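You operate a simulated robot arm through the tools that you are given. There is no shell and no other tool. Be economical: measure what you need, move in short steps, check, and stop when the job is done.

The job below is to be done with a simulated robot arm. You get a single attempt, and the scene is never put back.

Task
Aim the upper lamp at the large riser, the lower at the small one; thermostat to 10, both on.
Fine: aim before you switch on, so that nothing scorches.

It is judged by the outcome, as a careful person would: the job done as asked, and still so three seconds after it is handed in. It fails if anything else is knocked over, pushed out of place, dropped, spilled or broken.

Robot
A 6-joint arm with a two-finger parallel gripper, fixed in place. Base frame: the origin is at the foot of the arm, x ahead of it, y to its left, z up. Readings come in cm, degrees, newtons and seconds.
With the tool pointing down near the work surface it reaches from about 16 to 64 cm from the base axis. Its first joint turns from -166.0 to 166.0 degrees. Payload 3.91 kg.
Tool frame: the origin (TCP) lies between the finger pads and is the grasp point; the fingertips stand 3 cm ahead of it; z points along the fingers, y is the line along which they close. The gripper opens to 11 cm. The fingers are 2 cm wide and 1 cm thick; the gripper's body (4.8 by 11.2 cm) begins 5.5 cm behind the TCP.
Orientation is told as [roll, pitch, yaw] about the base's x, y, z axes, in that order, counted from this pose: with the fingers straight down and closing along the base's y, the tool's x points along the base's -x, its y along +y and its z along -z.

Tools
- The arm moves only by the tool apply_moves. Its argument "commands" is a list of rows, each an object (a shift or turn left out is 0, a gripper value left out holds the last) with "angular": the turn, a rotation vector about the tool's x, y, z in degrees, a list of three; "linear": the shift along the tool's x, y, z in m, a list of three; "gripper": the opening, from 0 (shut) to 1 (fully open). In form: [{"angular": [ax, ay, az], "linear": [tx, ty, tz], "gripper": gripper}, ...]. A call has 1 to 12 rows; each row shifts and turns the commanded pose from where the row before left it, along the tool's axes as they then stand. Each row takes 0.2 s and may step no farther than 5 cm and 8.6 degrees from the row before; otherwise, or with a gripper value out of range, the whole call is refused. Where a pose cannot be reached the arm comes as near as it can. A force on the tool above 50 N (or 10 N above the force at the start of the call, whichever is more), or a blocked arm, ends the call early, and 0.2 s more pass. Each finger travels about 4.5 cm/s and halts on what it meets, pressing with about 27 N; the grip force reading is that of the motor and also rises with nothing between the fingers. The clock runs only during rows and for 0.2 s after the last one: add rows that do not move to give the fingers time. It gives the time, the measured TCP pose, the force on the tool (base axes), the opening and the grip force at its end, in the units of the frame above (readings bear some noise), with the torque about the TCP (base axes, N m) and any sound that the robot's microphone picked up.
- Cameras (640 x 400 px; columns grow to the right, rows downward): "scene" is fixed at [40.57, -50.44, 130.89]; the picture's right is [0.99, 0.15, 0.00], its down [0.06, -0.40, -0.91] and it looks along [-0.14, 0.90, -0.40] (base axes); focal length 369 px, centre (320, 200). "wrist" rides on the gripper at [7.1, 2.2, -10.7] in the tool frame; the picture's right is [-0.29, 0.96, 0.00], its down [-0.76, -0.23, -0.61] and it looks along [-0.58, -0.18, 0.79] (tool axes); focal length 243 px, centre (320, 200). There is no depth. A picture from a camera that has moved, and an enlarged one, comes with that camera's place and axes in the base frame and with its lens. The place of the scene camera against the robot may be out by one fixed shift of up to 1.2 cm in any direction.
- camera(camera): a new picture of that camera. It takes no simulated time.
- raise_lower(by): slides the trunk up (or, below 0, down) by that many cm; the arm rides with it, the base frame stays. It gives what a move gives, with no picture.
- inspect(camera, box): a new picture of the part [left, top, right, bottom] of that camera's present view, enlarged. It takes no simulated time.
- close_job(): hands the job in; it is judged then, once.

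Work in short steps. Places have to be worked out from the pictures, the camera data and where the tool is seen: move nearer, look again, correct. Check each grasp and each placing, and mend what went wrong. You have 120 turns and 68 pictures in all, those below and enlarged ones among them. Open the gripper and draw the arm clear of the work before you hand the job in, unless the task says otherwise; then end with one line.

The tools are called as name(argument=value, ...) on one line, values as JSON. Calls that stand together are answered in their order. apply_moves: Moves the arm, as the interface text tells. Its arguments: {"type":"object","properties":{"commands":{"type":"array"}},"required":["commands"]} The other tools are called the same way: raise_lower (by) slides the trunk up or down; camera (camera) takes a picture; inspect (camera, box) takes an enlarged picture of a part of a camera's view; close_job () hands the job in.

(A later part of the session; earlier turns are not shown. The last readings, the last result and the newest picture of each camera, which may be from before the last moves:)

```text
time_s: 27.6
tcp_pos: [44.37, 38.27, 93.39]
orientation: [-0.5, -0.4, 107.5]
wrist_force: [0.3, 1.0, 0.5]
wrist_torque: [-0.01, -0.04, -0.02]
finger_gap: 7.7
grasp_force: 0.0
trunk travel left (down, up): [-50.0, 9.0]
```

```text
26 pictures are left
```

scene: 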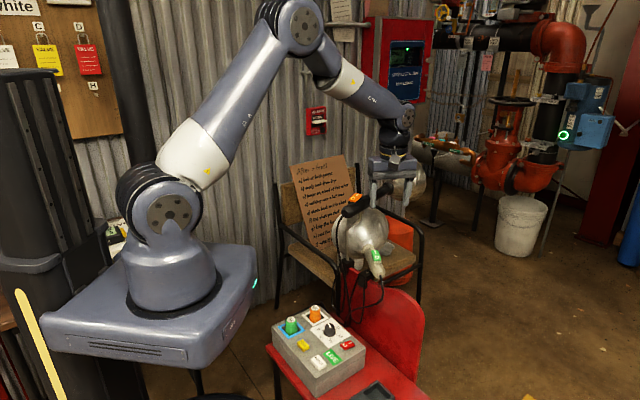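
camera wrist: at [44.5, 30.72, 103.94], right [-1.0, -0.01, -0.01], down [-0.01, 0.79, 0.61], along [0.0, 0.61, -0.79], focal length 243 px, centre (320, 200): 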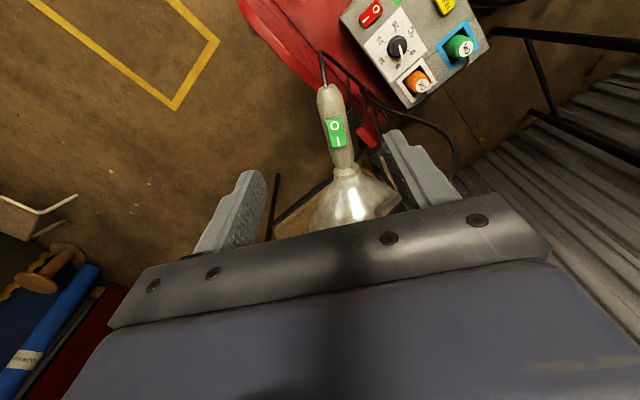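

I zoom in to see the lower lamp's stem and what is around its rear end.

inspect(camera="wrist", box=[260, 50, 460, 220])

inspect(camera="scene", box=[325, 220, 435, 310])

```text
2.35 times, centred on (360, 135) of wrist
camera zoom: at [44.5, 30.72, 103.94], right [-1.0, -0.01, -0.01], down [-0.01, 0.79, 0.61], along [0.0, 0.61, -0.79], focal length 571 px, centre (226, 353)
```

zoom: 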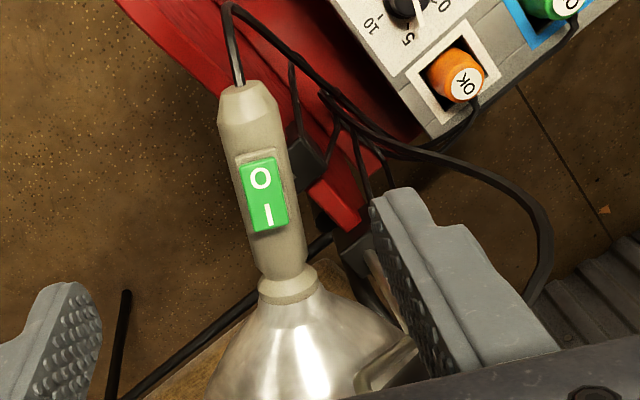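

```text
4.44 times, centred on (380, 265) of scene
camera zoom: at [40.57, -50.44, 130.89], right [0.99, 0.15, 0.0], down [0.06, -0.4, -0.91], along [-0.14, 0.9, -0.4], focal length 1642 px, centre (53, -89)
```

zoom: 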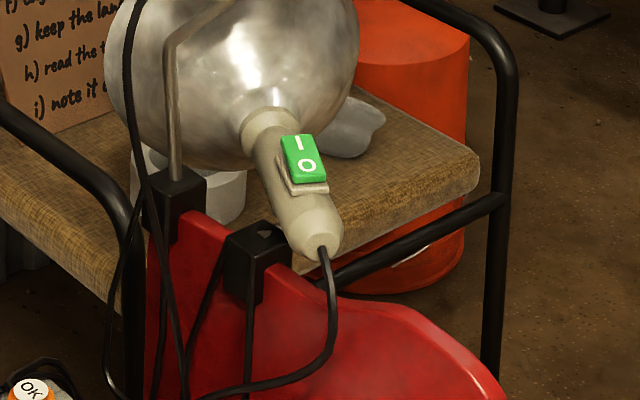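

The clamp sits just beside the handle on the −x side, so gripping there is risky. Instead I push the rear end from the +x side towards −x with closed fingers. First I move beside it and lower.

apply_moves(commands=[{"linear": [-0.003, -0.044, 0], "gripper": 0}, {"linear": [0, 0, 0.045], "gripper": 0}, {"linear": [0, 0, 0.045], "gripper": 0}, {"gripper": 0}, {"gripper": 0}, {"gripper": 0}, {"linear": [0, 0, 0.045], "gripper": 0}, {"linear": [0, 0, 0.045], "gripper": 0}, {"linear": [0, 0, 0.045], "gripper": 0}, {"linear": [0, 0, 0.009], "gripper": 0}])

inspect(camera="scene", box=[325, 190, 435, 310])

inspect(camera="wrist", box=[260, 0, 500, 200])

```text
time_s: 29.9
tcp_pos: [48.69, 40.42, 69.82]
orientation: [-0.4, -0.3, 107.5]
wrist_force: [0.6, -0.6, 0.7]
wrist_torque: [-0.03, -0.01, 0.02]
finger_gap: 0.0
grasp_force: 26.4
trunk travel left (down, up): [-50.0, 9.0]
```

```text
3.33 times, centred on (380, 250) of scene
camera zoom: at [40.57, -50.44, 130.89], right [0.99, 0.15, 0.0], down [0.06, -0.4, -0.91], along [-0.14, 0.9, -0.4], focal length 1231 px, centre (120, 33)
```

zoom: 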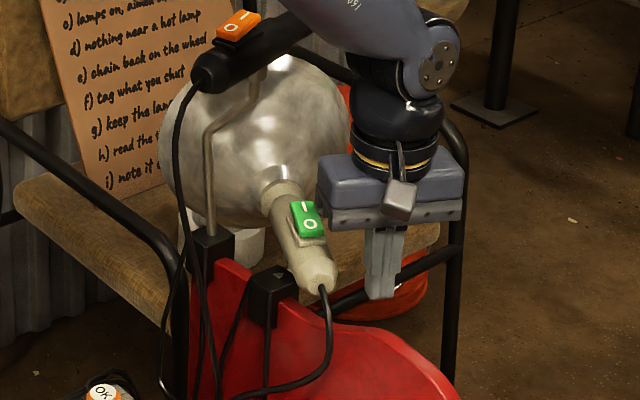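

```text
2.00 times, centred on (380, 100) of wrist
camera zoom: at [48.7, 32.74, 80.48], right [-1.0, -0.01, 0.0], down [-0.01, 0.79, 0.61], along [0.0, 0.61, -0.79], focal length 485 px, centre (200, 400)
```

zoom: 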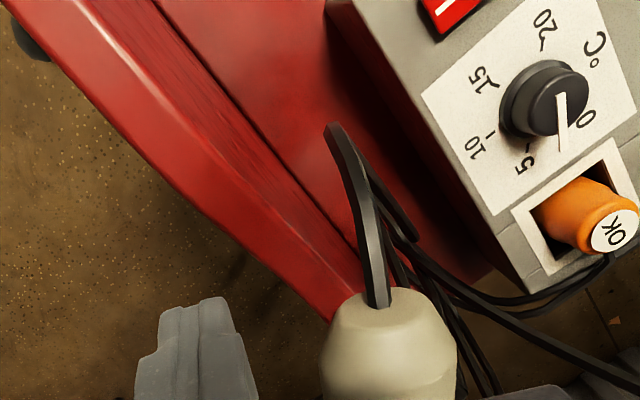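

The fingers stand beside the rear end with about 1.5 cm gap, and nothing is touched. I push slowly towards the handle.

apply_moves(commands=[{"linear": [0, 0.012, 0], "gripper": 0}, {"linear": [0, 0.004, 0], "gripper": 0}, {"linear": [0, 0.004, 0], "gripper": 0}, {"linear": [0, 0.004, 0], "gripper": 0}])

```text
time_s: 30.9
tcp_pos: [46.12, 39.54, 69.99]
orientation: [-0.4, -0.3, 107.4]
wrist_force: [0.4, -0.8, -0.5]
wrist_torque: [-0.01, -0.01, -0.01]
finger_gap: 0.0
grasp_force: 27.2
trunk travel left (down, up): [-50.0, 9.0]
```

No contact yet; I continue in small steps.

apply_moves(commands=[{"linear": [0, 0.003, 0], "gripper": 0}, {"linear": [0, 0.003, 0], "gripper": 0}, {"linear": [0, 0.003, 0], "gripper": 0}])

```text
time_s: 31.6
tcp_pos: [45.07, 39.28, 70.11]
orientation: [-0.4, -0.3, 107.6]
wrist_force: [2.2, -0.6, -0.3]
wrist_torque: [-0.01, -0.05, -0.02]
finger_gap: 0.0
grasp_force: 27.1
trunk travel left (down, up): [-50.0, 9.0]
```

Contact is just starting. I push on.

apply_moves(commands=[{"linear": [0, 0.003, 0], "gripper": 0}, {"linear": [0, 0.003, 0], "gripper": 0}, {"linear": [0, 0.003, 0], "gripper": 0}])

inspect(camera="scene", box=[325, 190, 435, 310])

```text
time_s: 32.5
tcp_pos: [44.42, 39.05, 70.07]
orientation: [-0.4, -0.3, 107.5]
wrist_force: [1.5, 0.1, 1.0]
wrist_torque: [0.02, -0.02, -0.05]
finger_gap: 0.0
grasp_force: 26.7
trunk travel left (down, up): [-50.0, 9.0]
```

```text
3.33 times, centred on (380, 250) of scene
camera zoom: at [40.57, -50.44, 130.89], right [0.99, 0.15, 0.0], down [0.06, -0.4, -0.91], along [-0.14, 0.9, -0.4], focal length 1231 px, centre (120, 33)
```

zoom: 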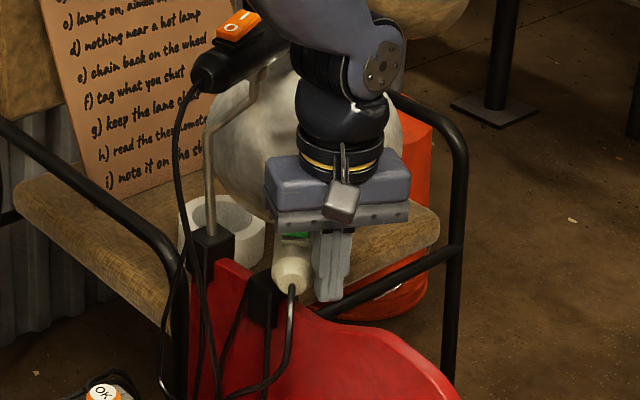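

The lamp swung quite freely, so I back the fingers off and look before going further.

apply_moves(commands=[{"linear": [0, -0.03, 0], "gripper": 0}, {"linear": [0, 0, -0.045], "gripper": 0}, {"linear": [0, 0, -0.045], "gripper": 0}, {"linear": [0, 0, -0.045], "gripper": 0}, {"linear": [0.03, 0, -0.035], "gripper": 0}, {"linear": [0.03, 0, -0.035], "gripper": 0}, {"linear": [0.03, 0, -0.035], "gripper": 0}])

inspect(camera="scene", box=[315, 160, 455, 310])

camera(camera="wrist")

```text
time_s: 34.0
tcp_pos: [49.36, 30.95, 94.16]
orientation: [-0.3, -0.2, 107.4]
wrist_force: [0.2, 0.1, -0.9]
wrist_torque: [-0.04, 0.01, -0.04]
finger_gap: 0.01
grasp_force: 27.5
trunk travel left (down, up): [-50.0, 9.0]
```

```text
2.67 times, centred on (385, 235) of scene
camera zoom: at [40.57, -50.44, 130.89], right [0.99, 0.15, 0.0], down [0.06, -0.4, -0.91], along [-0.14, 0.9, -0.4], focal length 985 px, centre (147, 107)
```

zoom: 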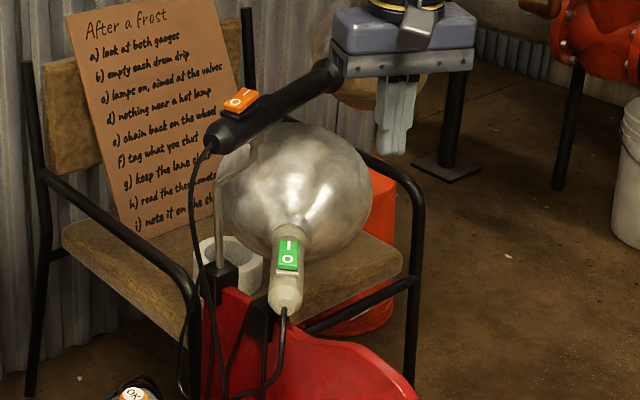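

```text
19 pictures are left
camera wrist: at [49.51, 23.4, 104.75], right [-1.0, -0.01, 0.0], down [-0.01, 0.79, 0.61], along [0.0, 0.61, -0.79], focal length 243 px, centre (320, 200)
```

wrist: 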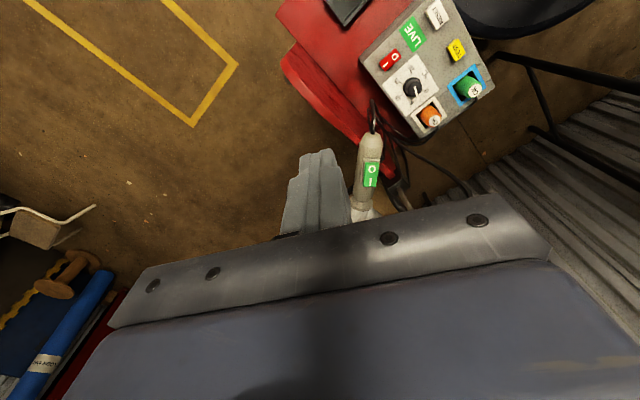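

Readings from the pictures:
- The upper lamp is undisturbed at about 61°.
- The lower lamp is now at about 90° and pivots near (41.7, 47). It needs about 12.5° more, to 77.5°.

I turn the fingers to face it squarely and return to its side.

apply_moves(commands=[{"angular": [0, 0, 7.5], "gripper": 0}, {"angular": [0, 0, 7.5], "gripper": 0}, {"angular": [0, 0, 7.5], "gripper": 0}, {"linear": [-0.03, 0.006, 0.02], "gripper": 0}, {"linear": [-0.03, 0.006, 0.02], "gripper": 0}, {"linear": [-0.03, 0.01, 0.02], "gripper": 0}, {"linear": [0, 0, 0.045], "gripper": 0}, {"linear": [0, 0, 0.045], "gripper": 0}, {"linear": [0, 0, 0.045], "gripper": 0}, {"linear": [0, 0, 0.041], "gripper": 0}])

```text
time_s: 36.2
tcp_pos: [48.78, 40.61, 70.45]
orientation: [-0.2, -0.6, 85.0]
wrist_force: [-0.4, 0.5, 1.5]
wrist_torque: [-0.02, 0.0, -0.03]
finger_gap: 0.0
grasp_force: 26.6
trunk travel left (down, up): [-50.0, 9.0]
```

I am beside the rear end and clear. I close in and begin pushing.

apply_moves(commands=[{"linear": [0, 0.02, 0], "gripper": 0}, {"linear": [0, 0.018, 0], "gripper": 0}, {"linear": [0, 0.003, 0], "gripper": 0}, {"linear": [0, 0.003, 0], "gripper": 0}, {"linear": [0, 0.003, 0], "gripper": 0}, {"linear": [0, 0.003, 0], "gripper": 0}])

```text
time_s: 37.6
tcp_pos: [43.68, 40.74, 70.62]
orientation: [-0.2, -0.4, 84.9]
wrist_force: [4.4, -5.5, 1.3]
wrist_torque: [-0.08, -0.11, 0.02]
finger_gap: 0.0
grasp_force: 26.6
trunk travel left (down, up): [-50.0, 9.0]
```

Contact has begun. I push about 1 cm more in small steps.

apply_moves(commands=[{"linear": [0, 0.003, 0], "gripper": 0}, {"linear": [0, 0.003, 0], "gripper": 0}, {"linear": [0, 0.003, 0], "gripper": 0}])

inspect(camera="scene", box=[325, 190, 435, 310])

```text
time_s: 38.5
tcp_pos: [42.61, 40.81, 70.38]
orientation: [-0.2, -0.4, 84.9]
wrist_force: [3.5, -5.3, 0.5]
wrist_torque: [-0.08, -0.04, -0.01]
finger_gap: 0.01
grasp_force: 27.3
trunk travel left (down, up): [-50.0, 9.0]
```

```text
3.33 times, centred on (380, 250) of scene
camera zoom: at [40.57, -50.44, 130.89], right [0.99, 0.15, 0.0], down [0.06, -0.4, -0.91], along [-0.14, 0.9, -0.4], focal length 1231 px, centre (120, 33)
```

zoom: 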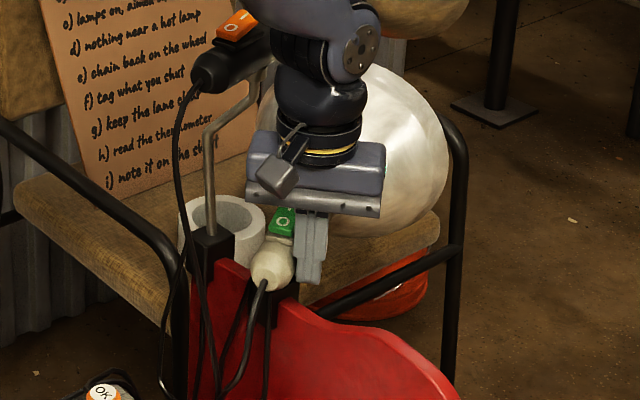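

The rear end is now around x = 40, which puts the lamp near 76°. I back off and measure.

apply_moves(commands=[{"linear": [0, -0.035, 0], "gripper": 0}, {"linear": [0, 0, -0.045], "gripper": 0}, {"linear": [0, 0, -0.045], "gripper": 0}, {"linear": [0.01, 0, -0.045], "gripper": 0}, {"linear": [0.04, 0, -0.02], "gripper": 0}, {"linear": [0.04, 0, -0.02], "gripper": 0}, {"linear": [0.04, 0, -0.02], "gripper": 0}, {"linear": [0, -0.045, 0], "gripper": 0}])

inspect(camera="scene", box=[315, 160, 455, 310])

```text
time_s: 40.2
tcp_pos: [49.34, 27.26, 90.06]
orientation: [-0.2, -0.5, 85.1]
wrist_force: [1.1, 0.1, 0.4]
wrist_torque: [-0.01, -0.02, 0.03]
finger_gap: 0.01
grasp_force: 26.6
trunk travel left (down, up): [-50.0, 9.0]
```

```text
2.67 times, centred on (385, 235) of scene
camera zoom: at [40.57, -50.44, 130.89], right [0.99, 0.15, 0.0], down [0.06, -0.4, -0.91], along [-0.14, 0.9, -0.4], focal length 985 px, centre (147, 107)
```

zoom: 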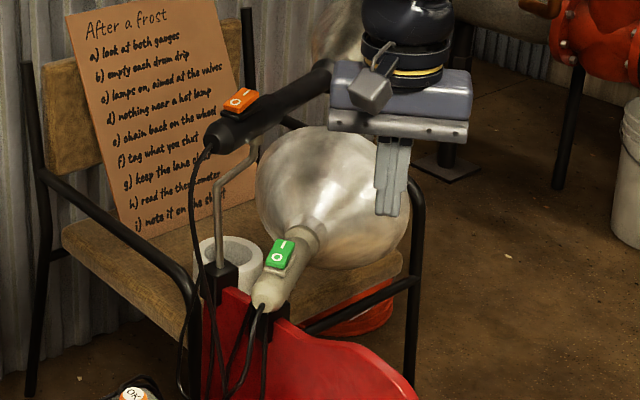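

The lower lamp now measures about 73°, a little past its 77° target, and the upper is undisturbed. I straddle the rear with the gripper fully open and use only the −x finger to draw it back slightly, which keeps the body away from the upper lamp.

apply_moves(commands=[{"angular": [0, 0, 5], "gripper": 1}, {"angular": [0, 0, 5], "gripper": 1}, {"linear": [-0.0268, 0.0248, 0], "gripper": 1}, {"linear": [-0.0268, 0.0248, 0]}, {"linear": [-0.0268, 0.0248, 0]}, {"linear": [-0.0268, 0.0248, 0]}, {"linear": [0, 0, 0.039]}, {"linear": [0, 0, 0.039]}, {"linear": [0, 0, 0.039]}, {"linear": [0, 0, 0.039]}])

inspect(camera="scene", box=[325, 190, 435, 310])

```text
time_s: 42.5
tcp_pos: [42.34, 40.33, 74.5]
orientation: [-0.2, -0.6, 74.9]
wrist_force: [-0.9, -0.3, 0.4]
wrist_torque: [0.0, 0.01, -0.03]
finger_gap: 10.98
grasp_force: 0.1
trunk travel left (down, up): [-50.0, 9.0]
```

```text
3.33 times, centred on (380, 250) of scene
camera zoom: at [40.57, -50.44, 130.89], right [0.99, 0.15, 0.0], down [0.06, -0.4, -0.91], along [-0.14, 0.9, -0.4], focal length 1231 px, centre (120, 33)
```

zoom: 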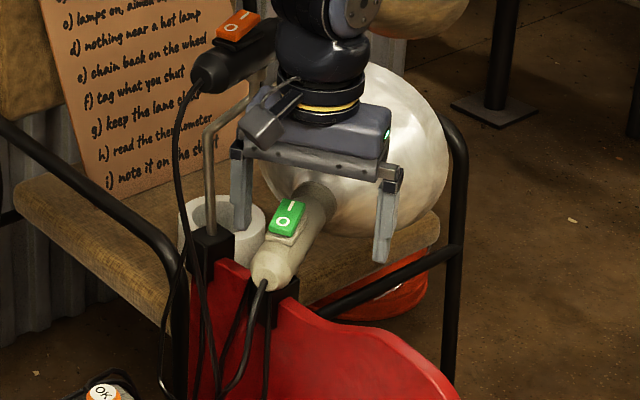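

The left finger has a free path beside the handle. I lower 3.8 cm and draw towards +x in small steps.

apply_moves(commands=[{"linear": [0, 0, 0.02]}, {"linear": [0, 0, 0.018]}, {"linear": [0, -0.004, 0]}, {"linear": [0, -0.004, 0]}])

```text
time_s: 43.5
tcp_pos: [43.46, 40.0, 70.53]
orientation: [-0.1, -0.3, 75.0]
wrist_force: [-3.5, -0.2, -1.4]
wrist_torque: [-0.03, 0.04, 0.07]
finger_gap: 10.96
grasp_force: 0.1
trunk travel left (down, up): [-50.0, 9.0]
```

Contact at about 3.5 N. I draw 4.5 mm more, which is about 4.5°.

apply_moves(commands=[{"linear": [0, -0.0025, 0]}, {"linear": [0, -0.0025, 0]}, {}])

inspect(camera="scene", box=[325, 190, 435, 310])

```text
time_s: 44.2
tcp_pos: [43.82, 39.93, 70.64]
orientation: [-0.2, -0.4, 75.0]
wrist_force: [-4.0, -1.6, 0.4]
wrist_torque: [0.02, 0.12, 0.11]
finger_gap: 10.99
grasp_force: 0.1
trunk travel left (down, up): [-50.0, 9.0]
```

```text
3.33 times, centred on (380, 250) of scene
camera zoom: at [40.57, -50.44, 130.89], right [0.99, 0.15, 0.0], down [0.06, -0.4, -0.91], along [-0.14, 0.9, -0.4], focal length 1231 px, centre (120, 33)
```

zoom: 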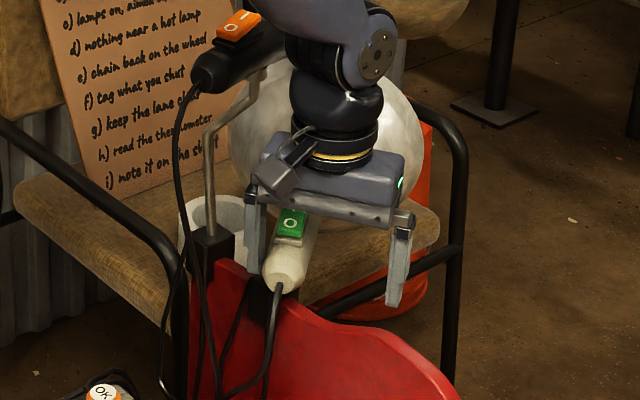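

It has turned; the estimate is about 81°. I retreat the finger and measure in the clear.

apply_moves(commands=[{"linear": [0, 0.01, 0]}, {"linear": [0, 0, -0.04]}, {"linear": [0, 0, -0.04]}, {"linear": [0, 0, -0.04]}, {"linear": [0.04, -0.02, -0.02]}, {"linear": [0.04, -0.02, -0.02]}, {"linear": [0.04, -0.02, -0.02]}])

inspect(camera="scene", box=[315, 160, 455, 310])

```text
time_s: 45.9
tcp_pos: [45.73, 27.07, 88.52]
orientation: [-0.2, -0.4, 75.0]
wrist_force: [-0.1, -0.5, -0.2]
wrist_torque: [-0.01, -0.01, 0.01]
finger_gap: 10.99
grasp_force: 0.1
trunk travel left (down, up): [-50.0, 9.0]
```

```text
2.67 times, centred on (385, 235) of scene
camera zoom: at [40.57, -50.44, 130.89], right [0.99, 0.15, 0.0], down [0.06, -0.4, -0.91], along [-0.14, 0.9, -0.4], focal length 985 px, centre (147, 107)
```

zoom: 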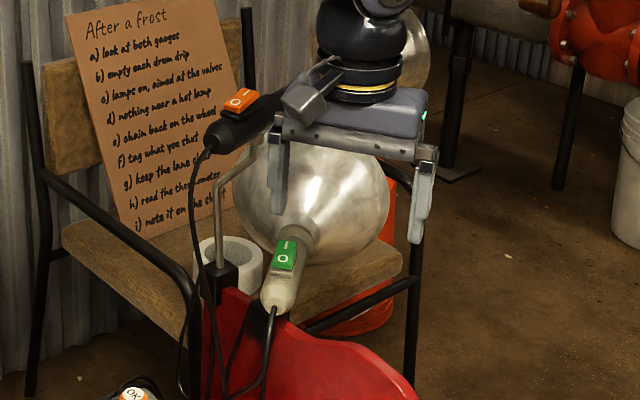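

It measures about 82°; I want 77°. The earlier contact calibration (x = 42.6 ended at about 72.5°) says pushing from the +x side to x ≈ 43.1 should give about 77°.

apply_moves(commands=[{"angular": [0, 0, -5], "gripper": 0}, {"angular": [0, 0, -5], "gripper": 0}, {"linear": [0, -0.025, 0], "gripper": 0}, {"linear": [-0.046, -0.004, 0], "gripper": 0}, {"linear": [-0.046, -0.004, 0], "gripper": 0}, {"linear": [-0.046, -0.004, 0], "gripper": 0}, {"gripper": 0}, {"linear": [0, 0, 0.045], "gripper": 0}, {"linear": [0, 0, 0.045], "gripper": 0}, {"linear": [0, 0, 0.045], "gripper": 0}, {"linear": [0, 0, 0.045], "gripper": 0}])

```text
time_s: 48.2
tcp_pos: [50.28, 40.68, 70.32]
orientation: [-0.3, -0.5, 85.0]
wrist_force: [0.1, -0.6, 0.2]
wrist_torque: [-0.01, 0.0, -0.04]
finger_gap: 0.01
grasp_force: 26.3
trunk travel left (down, up): [-50.0, 9.0]
```

Beside it again at x = 50.3. I move 7.1 cm towards −x, slow at the end.

apply_moves(commands=[{"linear": [0, 0.03, 0], "gripper": 0}, {"linear": [0, 0.026, 0], "gripper": 0}, {"linear": [0, 0.005, 0], "gripper": 0}, {"linear": [0, 0.004, 0], "gripper": 0}, {"linear": [0, 0.003, 0], "gripper": 0}, {"linear": [0, 0.002, 0], "gripper": 0}, {"gripper": 0}])

```text
time_s: 49.9
tcp_pos: [43.43, 41.05, 70.6]
orientation: [-0.3, -0.4, 85.0]
wrist_force: [-0.3, 0.0, -0.3]
wrist_torque: [0.03, -0.03, 0.0]
finger_gap: 0.01
grasp_force: 27.3
trunk travel left (down, up): [-50.0, 9.0]
```

It is at 43.4 and has almost no load. I go the last 3.5 mm.

apply_moves(commands=[{"linear": [0, 0.002, 0], "gripper": 0}, {"linear": [0, 0.0015, 0], "gripper": 0}, {"gripper": 0}])

```text
time_s: 50.6
tcp_pos: [43.08, 41.05, 70.63]
orientation: [-0.1, -0.4, 85.0]
wrist_force: [3.7, -4.5, -3.1]
wrist_torque: [-0.18, -0.09, -0.04]
finger_gap: 0.0
grasp_force: 26.5
trunk travel left (down, up): [-50.0, 9.0]
```

I back off with 4 N contact at the intended place. Then I check the aim and go towards the control box.

apply_moves(commands=[{"linear": [0, -0.035, 0], "gripper": 0}, {"linear": [0, 0, -0.045], "gripper": 0}, {"linear": [0, 0, -0.045], "gripper": 0}, {"linear": [0.01, 0, -0.045], "gripper": 0}, {"linear": [0.045, 0, 0], "gripper": 0}, {"linear": [0.045, 0, 0], "gripper": 0}, {"linear": [0.045, 0, 0], "gripper": 0}, {"linear": [0.02, 0.04, 0], "gripper": 0.5}, {"linear": [0.02, 0.04, 0], "gripper": 0.5}, {"linear": [0.02, 0.04, 0], "gripper": 0.5}])

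inspect(camera="scene", box=[315, 160, 455, 310])

camera(camera="wrist")

```text
time_s: 52.9
tcp_pos: [32.78, 21.56, 83.71]
orientation: [-0.3, -0.5, 85.0]
wrist_force: [0.1, -0.2, -0.5]
wrist_torque: [-0.03, 0.02, -0.03]
finger_gap: 5.5
grasp_force: 0.0
trunk travel left (down, up): [-50.0, 9.0]
```

```text
2.67 times, centred on (385, 235) of scene
camera zoom: at [40.57, -50.44, 130.89], right [0.99, 0.15, 0.0], down [0.06, -0.4, -0.91], along [-0.14, 0.9, -0.4], focal length 985 px, centre (147, 107)
```

zoom: 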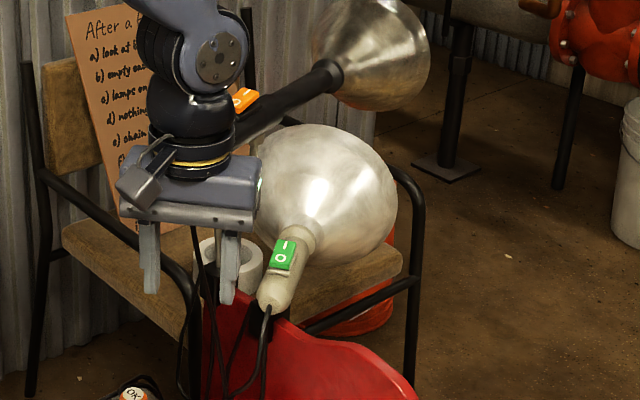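

```text
12 pictures are left
camera wrist: at [29.94, 14.43, 94.29], right [-0.93, 0.37, 0.0], down [0.29, 0.73, 0.62], along [0.23, 0.57, -0.79], focal length 243 px, centre (320, 200)
```

wrist: 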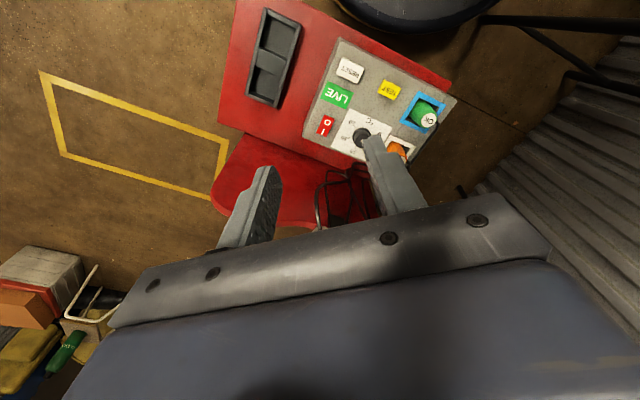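

Both aims look right: the lower lamp is about 78° and the upper about 61°. Next is the thermostat knob at about (29.7, 35.9), top near z 49. Its scale runs clockwise from above, with 5 near 105° and 10 near 44°. I move above it.

apply_moves(commands=[{"angular": [0, 0, -7.5], "gripper": 0.6}, {"angular": [0, 0, -7.5]}, {"angular": [0, 0, -7.5]}, {"angular": [0, 0, -7.5]}, {"linear": [-0.0357, -0.0081, 0.03]}, {"linear": [-0.0357, -0.0081, 0.03]}, {"linear": [-0.0357, -0.0081, 0.03]}, {"linear": [-0.0357, -0.0081, 0.03]}, {"linear": [0, 0, 0.04]}])

inspect(camera="wrist", box=[220, 40, 440, 200])

```text
time_s: 54.9
tcp_pos: [29.64, 35.71, 67.85]
orientation: [-0.5, -0.3, 115.0]
wrist_force: [0.1, -0.2, 1.0]
wrist_torque: [0.01, -0.03, -0.01]
finger_gap: 6.6
grasp_force: 0.0
trunk travel left (down, up): [-50.0, 9.0]
```

```text
2.50 times, centred on (330, 120) of wrist
camera zoom: at [30.72, 28.15, 78.46], right [-0.99, -0.14, -0.01], down [-0.12, 0.78, 0.61], along [-0.08, 0.61, -0.79], focal length 606 px, centre (295, 400)
```

zoom: 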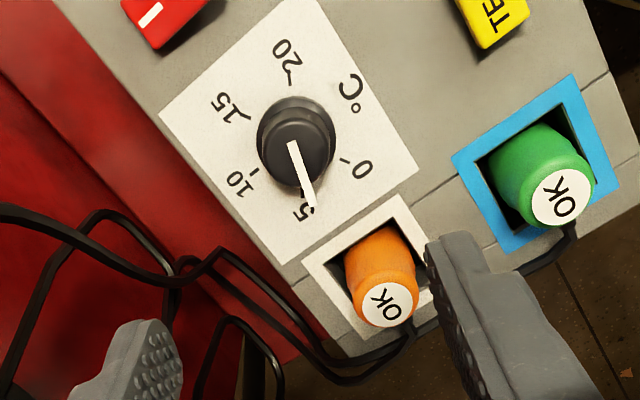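

The close view shows the pointer at about 112°, roughly setting 4, with 10 at about 45°, so it needs about 66° clockwise from above. The finger axis is at right angles to the pointer, so I centre over the knob and descend.

apply_moves(commands=[{"linear": [-0.0027, -0.0013, 0.03]}, {"linear": [0, 0, 0.045]}, {"linear": [0, 0, 0.045]}, {"linear": [0, 0, 0.03]}, {"linear": [0, 0, 0.01]}])

inspect(camera="wrist", box=[220, 40, 440, 200])

```text
time_s: 56.0
tcp_pos: [29.82, 36.15, 52.07]
orientation: [-0.4, -0.4, 115.0]
wrist_force: [-0.2, 0.4, -0.8]
wrist_torque: [0.02, -0.01, 0.02]
finger_gap: 6.6
grasp_force: 0.1
trunk travel left (down, up): [-50.0, 9.0]
```

```text
2.50 times, centred on (330, 120) of wrist
camera zoom: at [30.84, 28.62, 62.68], right [-0.99, -0.14, -0.01], down [-0.12, 0.78, 0.61], along [-0.08, 0.61, -0.79], focal length 606 px, centre (295, 400)
```

zoom: 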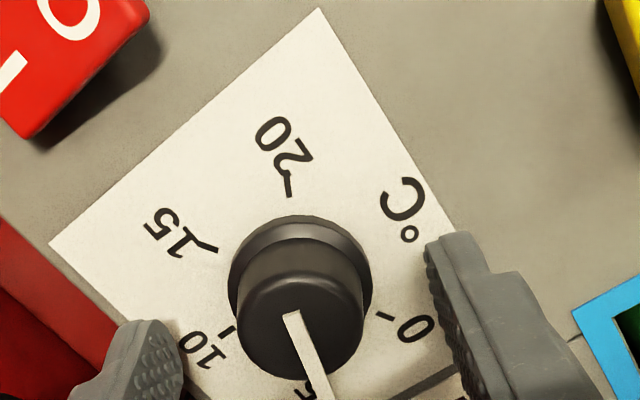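

The fingers straddle the knob well. I go a little lower, stopping on light contact, then close.

apply_moves(commands=[{"linear": [0, 0, 0.004]}, {"linear": [0, 0, 0.003]}, {"linear": [0, 0, 0.003]}])

```text
time_s: 56.9
tcp_pos: [29.88, 36.09, 50.98]
orientation: [-0.3, -0.3, 115.0]
wrist_force: [0.7, -1.4, 5.0]
wrist_torque: [-0.17, 0.13, 0.01]
finger_gap: 6.59
grasp_force: 0.1
trunk travel left (down, up): [-50.0, 9.0]
```

There is light panel contact at tip height 48.0. I lift 2 mm and close on the knob.

apply_moves(commands=[{"linear": [0, 0, -0.003], "gripper": 0.45}, {"gripper": 0.4}, {"gripper": 0.35}, {"gripper": 0.3}, {"gripper": 0.25}, {"gripper": 0.25}])

```text
time_s: 58.2
tcp_pos: [29.79, 36.0, 51.27]
orientation: [-0.2, -0.1, 114.9]
wrist_force: [-25.7, -6.8, 5.3]
wrist_torque: [-0.44, 0.98, 0.06]
finger_gap: 3.69
grasp_force: 45.3
trunk travel left (down, up): [-50.0, 9.0]
```

Gripped at 3.7 cm, but 26 N of side force says I am off centre. I shift along the closing axis to relieve it.

apply_moves(commands=[{"linear": [0, 0.0015, 0]}, {"linear": [0, 0.001, 0]}])

```text
time_s: 58.9
tcp_pos: [29.64, 35.99, 51.08]
orientation: [-0.4, -0.2, 114.9]
wrist_force: [-14.8, -8.5, -8.3]
wrist_torque: [-0.66, 0.26, 0.02]
finger_gap: 3.66
grasp_force: 45.3
trunk travel left (down, up): [-50.0, 9.0]
```

Now I turn clockwise from above in steps, 32° first, while shifting another millimetre along the closing axis.

apply_moves(commands=[{"linear": [0, 0.001, -0.001], "angular": [0, 0, 8]}, {"angular": [0, 0, 8]}, {"angular": [0, 0, 8]}, {"angular": [0, 0, 8]}])

```text
time_s: 59.9
tcp_pos: [29.77, 35.97, 51.38]
orientation: [-0.3, -0.4, 82.8]
wrist_force: [3.9, -9.3, -17.9]
wrist_torque: [-0.79, -0.11, -0.01]
finger_gap: 3.62
grasp_force: 44.9
trunk travel left (down, up): [-50.0, 9.0]
```

It is turning with acceptable forces. I continue 28° and ease down 1 mm.

apply_moves(commands=[{"linear": [0, 0, 0.001], "angular": [0, 0, 7]}, {"angular": [0, 0, 7]}, {"angular": [0, 0, 7]}, {"angular": [0, 0, 7]}, {}])

inspect(camera="wrist", box=[220, 40, 440, 200])

```text
time_s: 61.0
tcp_pos: [29.6, 35.94, 51.34]
orientation: [0.1, -0.7, 54.9]
wrist_force: [1.4, -10.2, 22.4]
wrist_torque: [-1.51, 0.35, -0.02]
finger_gap: 3.64
grasp_force: 45.3
trunk travel left (down, up): [-50.0, 9.0]
```

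```text
2.50 times, centred on (330, 120) of wrist
camera zoom: at [23.75, 31.23, 61.96], right [-0.62, 0.79, 0.0], down [0.62, 0.48, 0.62], along [0.48, 0.38, -0.79], focal length 606 px, centre (295, 400)
```

zoom: 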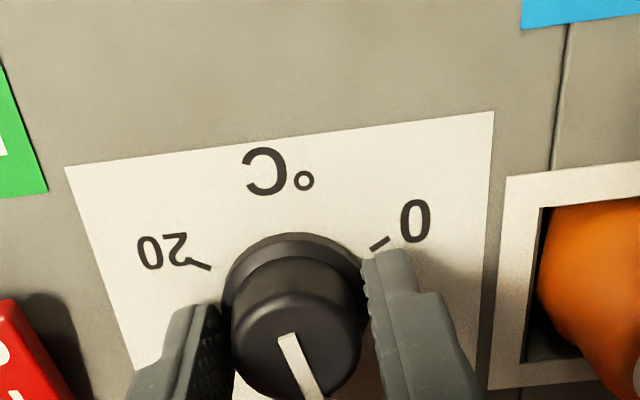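

The knob has turned with the gripper by about 57–60° and needs about 10° more. I turn that, then release and rise to read the pointer properly.

apply_moves(commands=[{"linear": [0, 0, -0.001], "angular": [0, 0, 5]}, {"angular": [0, 0, 5]}, {}, {"gripper": 0.6}, {"gripper": 0.6}, {"gripper": 0.6}, {"linear": [0, 0, -0.045]}, {"linear": [0, 0, -0.045]}, {"linear": [0, 0, -0.045]}])

inspect(camera="wrist", box=[240, 50, 400, 180])

```text
time_s: 63.0
tcp_pos: [29.91, 36.22, 64.66]
orientation: [0.1, -0.4, 45.0]
wrist_force: [0.1, -0.8, 0.3]
wrist_torque: [0.01, 0.01, -0.03]
finger_gap: 6.62
grasp_force: 0.1
trunk travel left (down, up): [-50.0, 9.0]
```

```text
3.08 times, centred on (320, 115) of wrist
camera zoom: at [23.32, 32.54, 75.33], right [-0.47, 0.88, 0.0], down [0.7, 0.37, 0.61], along [0.54, 0.29, -0.79], focal length 746 px, centre (320, 462)
```

zoom: 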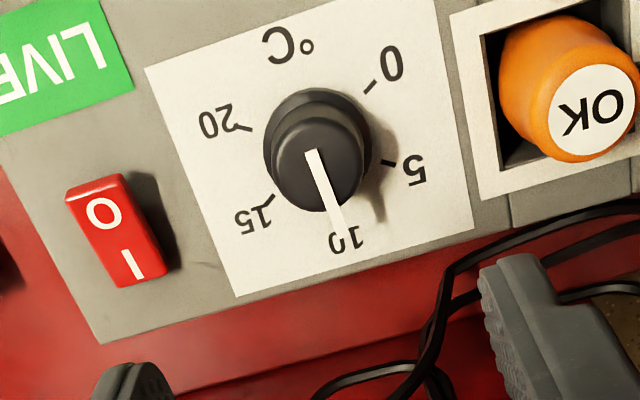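

The knob top is at z ≈ 50.4 and the pointer at about 50.5°, against 45.5° for the 10 mark, so it reads about 9.6. I go back down and turn 5.5° more.

apply_moves(commands=[{"linear": [0.0033, -0.0005, 0.043]}, {"linear": [0, 0, 0.045]}, {"linear": [0, 0, 0.04]}, {"gripper": 0.45}, {"gripper": 0.4}, {"gripper": 0.35}, {"gripper": 0.25}, {"gripper": 0.25}, {"gripper": 0.25}])

```text
time_s: 65.0
tcp_pos: [29.5, 35.98, 52.0]
orientation: [0.1, -0.5, 45.0]
wrist_force: [-9.3, 8.1, -4.1]
wrist_torque: [0.41, -0.04, 0.01]
finger_gap: 3.43
grasp_force: 45.0
trunk travel left (down, up): [-50.0, 9.0]
```

The grip is well centred with little side load. I turn 5.5°, release and rise.

apply_moves(commands=[{"angular": [0, 0, 2.75]}, {"angular": [0, 0, 2.75]}, {}, {"gripper": 0.6}, {"gripper": 0.6}, {"gripper": 0.6}, {"linear": [0, 0, -0.045]}, {"linear": [0, 0, -0.045]}, {"linear": [0, 0, -0.035]}])

inspect(camera="wrist", box=[240, 50, 400, 180])

```text
time_s: 67.0
tcp_pos: [29.24, 35.82, 64.45]
orientation: [0.1, -0.4, 39.6]
wrist_force: [-0.1, -0.2, -1.1]
wrist_torque: [-0.02, 0.01, 0.04]
finger_gap: 6.61
grasp_force: 0.1
trunk travel left (down, up): [-50.0, 9.0]
```

```text
3.08 times, centred on (320, 115) of wrist
camera zoom: at [22.41, 32.76, 75.17], right [-0.38, 0.92, 0.0], down [0.73, 0.3, 0.61], along [0.56, 0.24, -0.79], focal length 746 px, centre (320, 462)
```

zoom: 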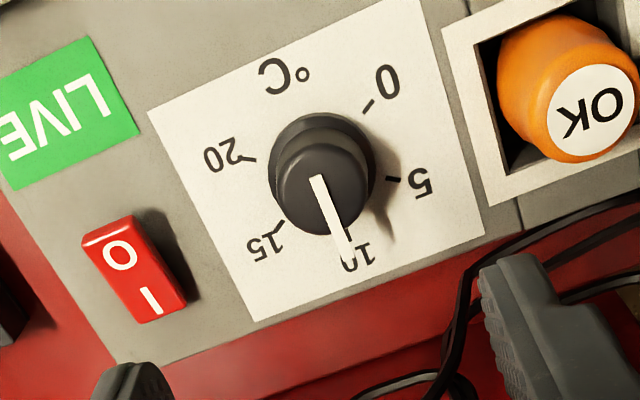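

The pointer now measures 45.3°, so the thermostat stands at 10. Next I switch on the upper lamp. The "I" end of its rocker should be near (36.4, 50.1) with its top at z ≈ 88.8. I rise and close the fingers.

apply_moves(commands=[{"linear": [0, 0, -0.047], "gripper": 0}, {"linear": [0, 0, -0.047], "gripper": 0}, {"linear": [0, 0, -0.047], "gripper": 0}, {"linear": [0, 0, -0.047], "gripper": 0}, {"linear": [0, 0, -0.047], "gripper": 0}, {"linear": [0, 0, -0.047], "gripper": 0}, {"linear": [0, 0, -0.047], "gripper": 0}, {"angular": [0, 0, -7.15], "gripper": 0}, {"angular": [0, 0, -7.15], "gripper": 0}, {"angular": [0, 0, -7.15], "gripper": 0}])

```text
time_s: 69.2
tcp_pos: [29.35, 35.23, 97.3]
orientation: [0.0, -0.6, 61.0]
wrist_force: [0.7, 0.3, -0.3]
wrist_torque: [0.02, -0.01, -0.01]
finger_gap: 0.02
grasp_force: 26.8
trunk travel left (down, up): [-50.0, 9.0]
```

I move over the "I" end and down to just above it.

apply_moves(commands=[{"linear": [-0.041, 0.0026, 0], "gripper": 0}, {"linear": [-0.041, 0.0026, 0], "gripper": 0}, {"linear": [-0.041, 0.0026, 0], "gripper": 0}, {"linear": [-0.041, 0.0026, 0], "gripper": 0}, {"linear": [0, 0, 0.035], "gripper": 0}])

inspect(camera="scene", box=[310, 150, 410, 240])

```text
time_s: 70.5
tcp_pos: [36.61, 50.24, 93.96]
orientation: [0.0, -0.5, 60.9]
wrist_force: [0.0, -0.6, -0.7]
wrist_torque: [-0.01, -0.01, 0.01]
finger_gap: 0.0
grasp_force: 26.9
trunk travel left (down, up): [-50.0, 9.0]
```

```text
4.44 times, centred on (360, 195) of scene
camera zoom: at [40.57, -50.44, 130.89], right [0.99, 0.15, 0.0], down [0.06, -0.4, -0.91], along [-0.14, 0.9, -0.4], focal length 1642 px, centre (142, 222)
```

zoom: 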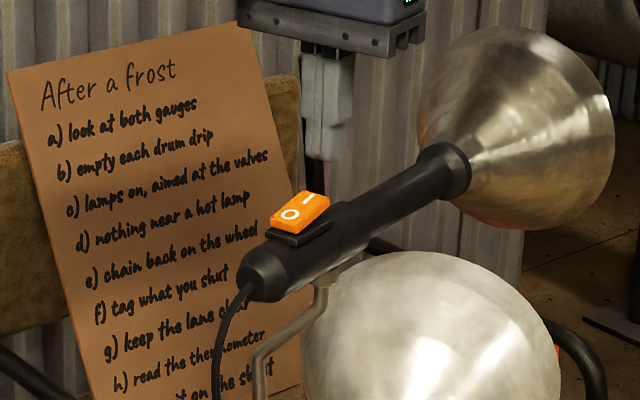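

The fingertip appears about 0.9 cm too far in x, which matches the earlier wrist-camera estimate. I correct to (35.75, 50.1) and lower carefully onto the "I" end.

apply_moves(commands=[{"linear": [0.0054, 0.0068, 0], "gripper": 0}, {"linear": [0, 0, 0.01], "gripper": 0}, {"linear": [0, 0, 0.006], "gripper": 0}, {"linear": [0, 0, 0.004], "gripper": 0}, {"linear": [0, 0, 0.003], "gripper": 0}])

```text
time_s: 71.7
tcp_pos: [35.46, 50.12, 91.79]
orientation: [0.0, -0.5, 60.9]
wrist_force: [0.1, 1.2, -0.6]
wrist_torque: [0.0, 0.01, -0.02]
finger_gap: 0.02
grasp_force: 27.0
trunk travel left (down, up): [-50.0, 9.0]
```

No contact yet at tip height 88.8. I go on in 3 mm steps.

apply_moves(commands=[{"linear": [-0.001, -0.002, 0.003], "gripper": 0}, {"linear": [0, 0, 0.003], "gripper": 0}, {"linear": [0, 0, 0.003], "gripper": 0}])

```text
time_s: 72.5
tcp_pos: [35.75, 50.44, 91.1]
orientation: [-0.1, -0.8, 60.9]
wrist_force: [2.8, 5.4, 8.3]
wrist_torque: [0.11, -0.05, 0.03]
finger_gap: 0.0
grasp_force: 27.0
trunk travel left (down, up): [-50.0, 9.0]
```

Contact at 8 N, tip at about 88.1. I press a little further and listen for a click.

apply_moves(commands=[{"linear": [0, 0, 0.002], "gripper": 0}, {"linear": [0, 0, 0.002], "gripper": 0}])

```text
time_s: 73.0
tcp_pos: [35.78, 50.31, 91.04]
orientation: [0.0, -1.1, 61.0]
wrist_force: [4.1, 7.7, 43.5]
wrist_torque: [-0.13, 0.05, 0.0]
finger_gap: 0.0
grasp_force: 27.2
trunk travel left (down, up): [-50.0, 9.0]
```

It reads 43 N and sits solid, with no sound reported. I rise and look at the rocker.

apply_moves(commands=[{"linear": [0, 0, -0.04], "gripper": 0}, {"linear": [0.03, 0, -0.03], "gripper": 0}])

inspect(camera="scene", box=[320, 160, 400, 230])

```text
time_s: 73.7
tcp_pos: [34.24, 47.37, 97.33]
orientation: [0.0, -0.4, 61.0]
wrist_force: [0.2, 0.6, 0.6]
wrist_torque: [0.0, 0.0, -0.02]
finger_gap: 0.0
grasp_force: 26.7
trunk travel left (down, up): [-50.0, 9.0]
```

```text
5.71 times, centred on (360, 195) of scene
camera zoom: at [40.57, -50.44, 130.89], right [0.99, 0.15, 0.0], down [0.06, -0.4, -0.91], along [-0.14, 0.9, -0.4], focal length 2111 px, centre (91, 229)
```

zoom: 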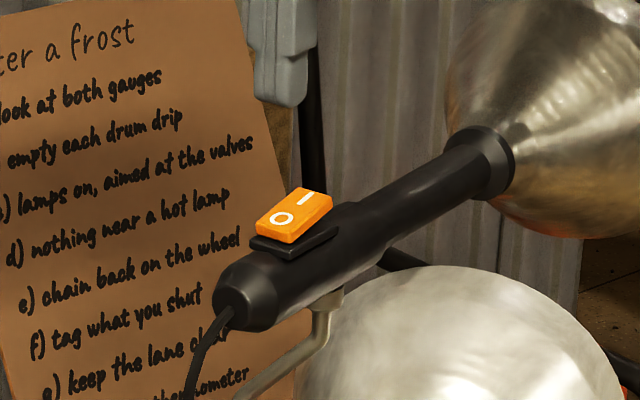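

The rocker's "O" corner rose about 1.4 px and its "I" corner dropped, so it seems to have flipped to on; I'll verify later. I retreat and prepare for the lower switch with the tool leaning away from the upper lamp.

apply_moves(commands=[{"linear": [0.0239, -0.0353, -0.0167], "gripper": 0}, {"linear": [0.0239, -0.0353, -0.0167], "gripper": 0}, {"linear": [0.0239, -0.0353, -0.0167], "gripper": 0}, {"angular": [0, 0, -8], "gripper": 0}, {"angular": [0, 0, -8], "gripper": 0}, {"angular": [0, 0, -8], "gripper": 0}, {"angular": [0, 0, -8], "gripper": 0}, {"angular": [0, 0, -8], "gripper": 0}, {"angular": [0, 0, -8], "gripper": 0}, {"angular": [0, 0, -8], "gripper": 0}, {"angular": [0, 0, -8], "gripper": 0}, {"angular": [0, 0, -8], "gripper": 0}])

```text
time_s: 76.2
tcp_pos: [39.9, 35.91, 102.41]
orientation: [-0.5, -0.1, 133.0]
wrist_force: [-0.2, -0.6, -0.2]
wrist_torque: [0.0, -0.04, 0.01]
finger_gap: 0.01
grasp_force: 26.8
trunk travel left (down, up): [-50.0, 9.0]
```

I lean the tool 20° and move to the start of the approach line to the lower rocker.

apply_moves(commands=[{"angular": [0, -6.67, 0], "gripper": 0}, {"angular": [0, -6.67, 0], "gripper": 0}, {"angular": [0, -6.67, 0], "gripper": 0}, {"linear": [0.0118, -0.0185, 0.039], "gripper": 0}, {"linear": [0.0118, -0.0185, 0.039], "gripper": 0}, {"linear": [0.0118, -0.0185, 0.039], "gripper": 0}, {"linear": [0.0118, -0.0185, 0.039], "gripper": 0}])

camera(camera="wrist")

```text
time_s: 77.8
tcp_pos: [44.41, 41.99, 86.15]
orientation: [-0.6, -20.2, 133.0]
wrist_force: [0.4, 1.0, 0.2]
wrist_torque: [0.01, -0.02, -0.02]
finger_gap: 0.01
grasp_force: 26.7
trunk travel left (down, up): [-50.0, 9.0]
```

```text
4 pictures are left
camera wrist: at [49.97, 32.71, 93.74], right [-0.89, -0.45, 0.09], down [-0.18, 0.52, 0.83], along [-0.43, 0.72, -0.54], focal length 243 px, centre (320, 200)
```

wrist: 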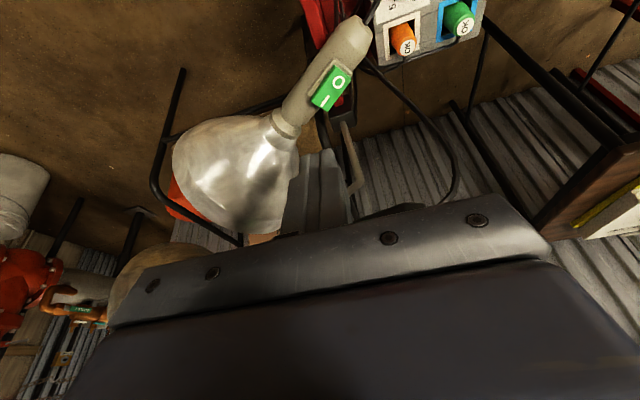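

The "I" end shows at about (40.8, 45.1). I advance along the tool axis with a slight correction, stopping short of contact.

apply_moves(commands=[{"linear": [0.004, 0.003, 0.04], "gripper": 0}, {"linear": [0, 0, 0.04], "gripper": 0}, {"linear": [0, 0, 0.02], "gripper": 0}, {"linear": [0, 0, 0.006], "gripper": 0}])

```text
time_s: 78.8
tcp_pos: [42.6, 44.4, 76.22]
orientation: [-0.5, -20.1, 133.0]
wrist_force: [0.0, 1.0, 0.6]
wrist_torque: [0.02, -0.01, 0.01]
finger_gap: 0.01
grasp_force: 26.8
trunk travel left (down, up): [-50.0, 9.0]
```

The tip is at (41.9, 45.15, 73.4). I shift slightly towards −x and advance in 3 mm steps.

apply_moves(commands=[{"linear": [-0.002, 0.005, 0.002], "gripper": 0}, {"linear": [0, 0, 0.004], "gripper": 0}, {"linear": [0, 0, 0.004], "gripper": 0}, {"linear": [0, 0, 0.003], "gripper": 0}])

```text
time_s: 79.8
tcp_pos: [41.81, 44.29, 75.32]
orientation: [-0.8, -20.1, 133.1]
wrist_force: [2.8, 0.6, 12.7]
wrist_torque: [0.02, -0.01, -0.02]
finger_gap: 0.0
grasp_force: 27.1
trunk travel left (down, up): [-50.0, 9.0]
```

Contact at 13 N on the rocker. I press 2–3 mm more.

apply_moves(commands=[{"linear": [0, 0, 0.002], "gripper": 0}, {"linear": [0, 0, 0.001], "gripper": 0}])

```text
time_s: 80.5
tcp_pos: [41.79, 44.41, 75.12]
orientation: [-1.1, -20.3, 133.1]
wrist_force: [5.3, -3.8, 46.1]
wrist_torque: [-0.31, 0.11, -0.01]
finger_gap: 0.0
grasp_force: 26.9
trunk travel left (down, up): [-50.0, 9.0]
```

The press bottomed out at 46 N. I withdraw along the tool axis, move back clear of both lamps, and look.

apply_moves(commands=[{"linear": [0, 0, -0.045], "gripper": 0}, {"linear": [0, 0, -0.045], "gripper": 0}, {"linear": [0, 0, -0.045], "gripper": 0}, {"linear": [0.02, 0.01, -0.04], "gripper": 0}, {"linear": [0.04, 0.01, -0.02], "gripper": 0.5}, {"linear": [0.04, 0.01, -0.02], "gripper": 0.5}, {"angular": [0, 6.67, 0], "gripper": 0.5}, {"angular": [0, 6.67, 0], "gripper": 0.5}, {"angular": [0, 6.67, 0], "gripper": 0.5}])

inspect(camera="scene", box=[315, 160, 455, 310])

```text
time_s: 82.5
tcp_pos: [50.86, 29.91, 91.38]
orientation: [-0.4, 0.0, 133.0]
wrist_force: [-0.4, -0.3, 0.4]
wrist_torque: [0.01, -0.01, 0.0]
finger_gap: 5.49
grasp_force: 0.0
trunk travel left (down, up): [-50.0, 9.0]
```

```text
2.67 times, centred on (385, 235) of scene
camera zoom: at [40.57, -50.44, 130.89], right [0.99, 0.15, 0.0], down [0.06, -0.4, -0.91], along [-0.14, 0.9, -0.4], focal length 985 px, centre (147, 107)
```

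zoom: 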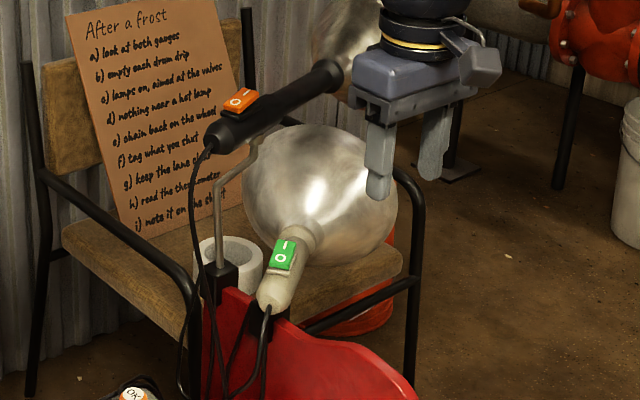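

Both lamps still point as set, at about 61° and 78°. To confirm the rockers really flipped, I swing the wrist camera to a near-horizontal side view.

apply_moves(commands=[{"angular": [0, -8.5, 0]}, {"angular": [0, -8.5, 0]}, {"angular": [0, -8.5, 0]}, {"angular": [0, -8.5, 0]}, {"angular": [0, -8.5, 0]}])

inspect(camera="wrist", box=[200, 0, 440, 180])

```text
time_s: 83.7
tcp_pos: [50.66, 29.91, 91.29]
orientation: [-0.7, -42.7, 133.4]
wrist_force: [-1.0, 0.2, -0.3]
wrist_torque: [0.0, -0.02, -0.02]
finger_gap: 5.51
grasp_force: 0.0
trunk travel left (down, up): [-50.0, 9.0]
```

```text
2.22 times, centred on (320, 90) of wrist
camera zoom: at [57.67, 19.16, 94.36], right [-0.85, -0.5, 0.19], down [0.06, 0.26, 0.96], along [-0.53, 0.83, -0.19], focal length 539 px, centre (320, 444)
```

zoom: 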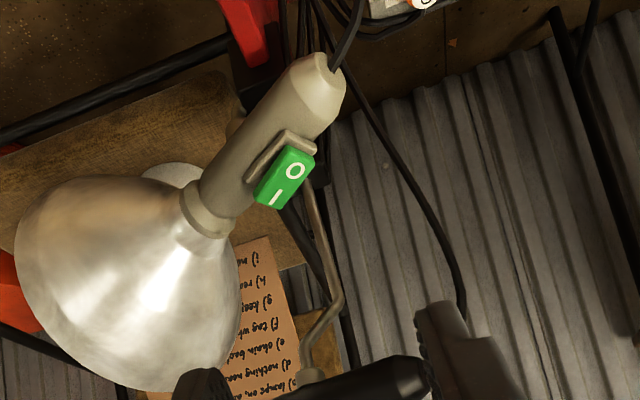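

The view is not decisive: the green rocker's "I" end may even be the higher one. I raise the camera and open the fingers so that both rockers show in one sharp picture.

apply_moves(commands=[{"linear": [-0.027, 0, -0.0294], "gripper": 1}, {"linear": [-0.027, 0, -0.0294], "gripper": 1}, {"gripper": 1}, {"gripper": 1}])

inspect(camera="wrist", box=[270, 50, 400, 180])

```text
time_s: 84.7
tcp_pos: [50.89, 30.05, 99.4]
orientation: [-0.7, -42.6, 133.4]
wrist_force: [-0.3, 0.8, 0.0]
wrist_torque: [0.03, -0.02, -0.03]
finger_gap: 11.01
grasp_force: 0.1
trunk travel left (down, up): [-50.0, 9.0]
```

```text
3.08 times, centred on (335, 115) of wrist
camera zoom: at [57.76, 19.18, 102.38], right [-0.85, -0.5, 0.19], down [0.06, 0.26, 0.96], along [-0.53, 0.83, -0.19], focal length 746 px, centre (274, 462)
```

zoom: 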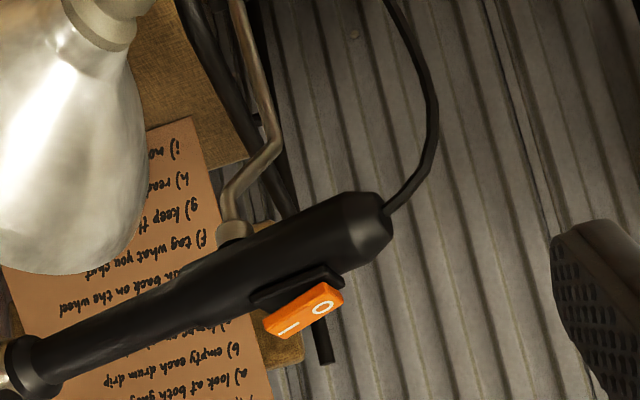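

Both rockers are still "I"-end up, so both are off: the earlier presses landed on the bezel just ahead of them. From these views the upper "I" mark is at (36.05, 49.2, 88.5) and the lower at (41.25, 44.4, 72.8). I go back to the upper one, and from now on I judge by force and height.

apply_moves(commands=[{"angular": [0, 8.5, 0], "gripper": 0}, {"angular": [0, 8.5, 0], "gripper": 0}, {"angular": [0, 8.5, 0], "gripper": 0}, {"angular": [0, 8.5, 0], "gripper": 0}, {"angular": [0, 8.5, 0], "gripper": 0}, {"angular": [0, 0, 8], "gripper": 0}, {"angular": [0, 0, 8], "gripper": 0}, {"angular": [0, 0, 8], "gripper": 0}, {"angular": [0, 0, 8], "gripper": 0}, {"angular": [0, 0, 8], "gripper": 0}, {"angular": [0, 0, 8], "gripper": 0}, {"angular": [0, 0, 8], "gripper": 0}])

apply_moves(commands=[{"angular": [0, 0, 8], "gripper": 0}, {"angular": [0, 0, 8], "gripper": 0}, {"linear": [-0.0159, 0.0372, 0], "gripper": 0}, {"linear": [-0.0159, 0.0372, 0], "gripper": 0}, {"linear": [-0.0159, 0.0372, 0], "gripper": 0}, {"linear": [-0.0159, 0.0372, 0], "gripper": 0}, {"linear": [-0.0159, 0.0372, 0], "gripper": 0}, {"linear": [-0.0159, 0.0372, 0], "gripper": 0}])

```text
time_s: 87.2
tcp_pos: [50.45, 29.85, 99.35]
orientation: [-0.2, -0.5, 76.8]
wrist_force: [1.4, -0.2, -0.1]
wrist_torque: [0.01, 0.02, -0.01]
finger_gap: 0.02
grasp_force: 26.9
trunk travel left (down, up): [-50.0, 9.0]
```

```text
time_s: 89.0
tcp_pos: [35.58, 48.81, 99.46]
orientation: [0.0, -0.5, 60.9]
wrist_force: [0.1, 0.2, 0.2]
wrist_torque: [0.01, 0.03, 0.0]
finger_gap: 0.0
grasp_force: 27.0
trunk travel left (down, up): [-50.0, 9.0]
```

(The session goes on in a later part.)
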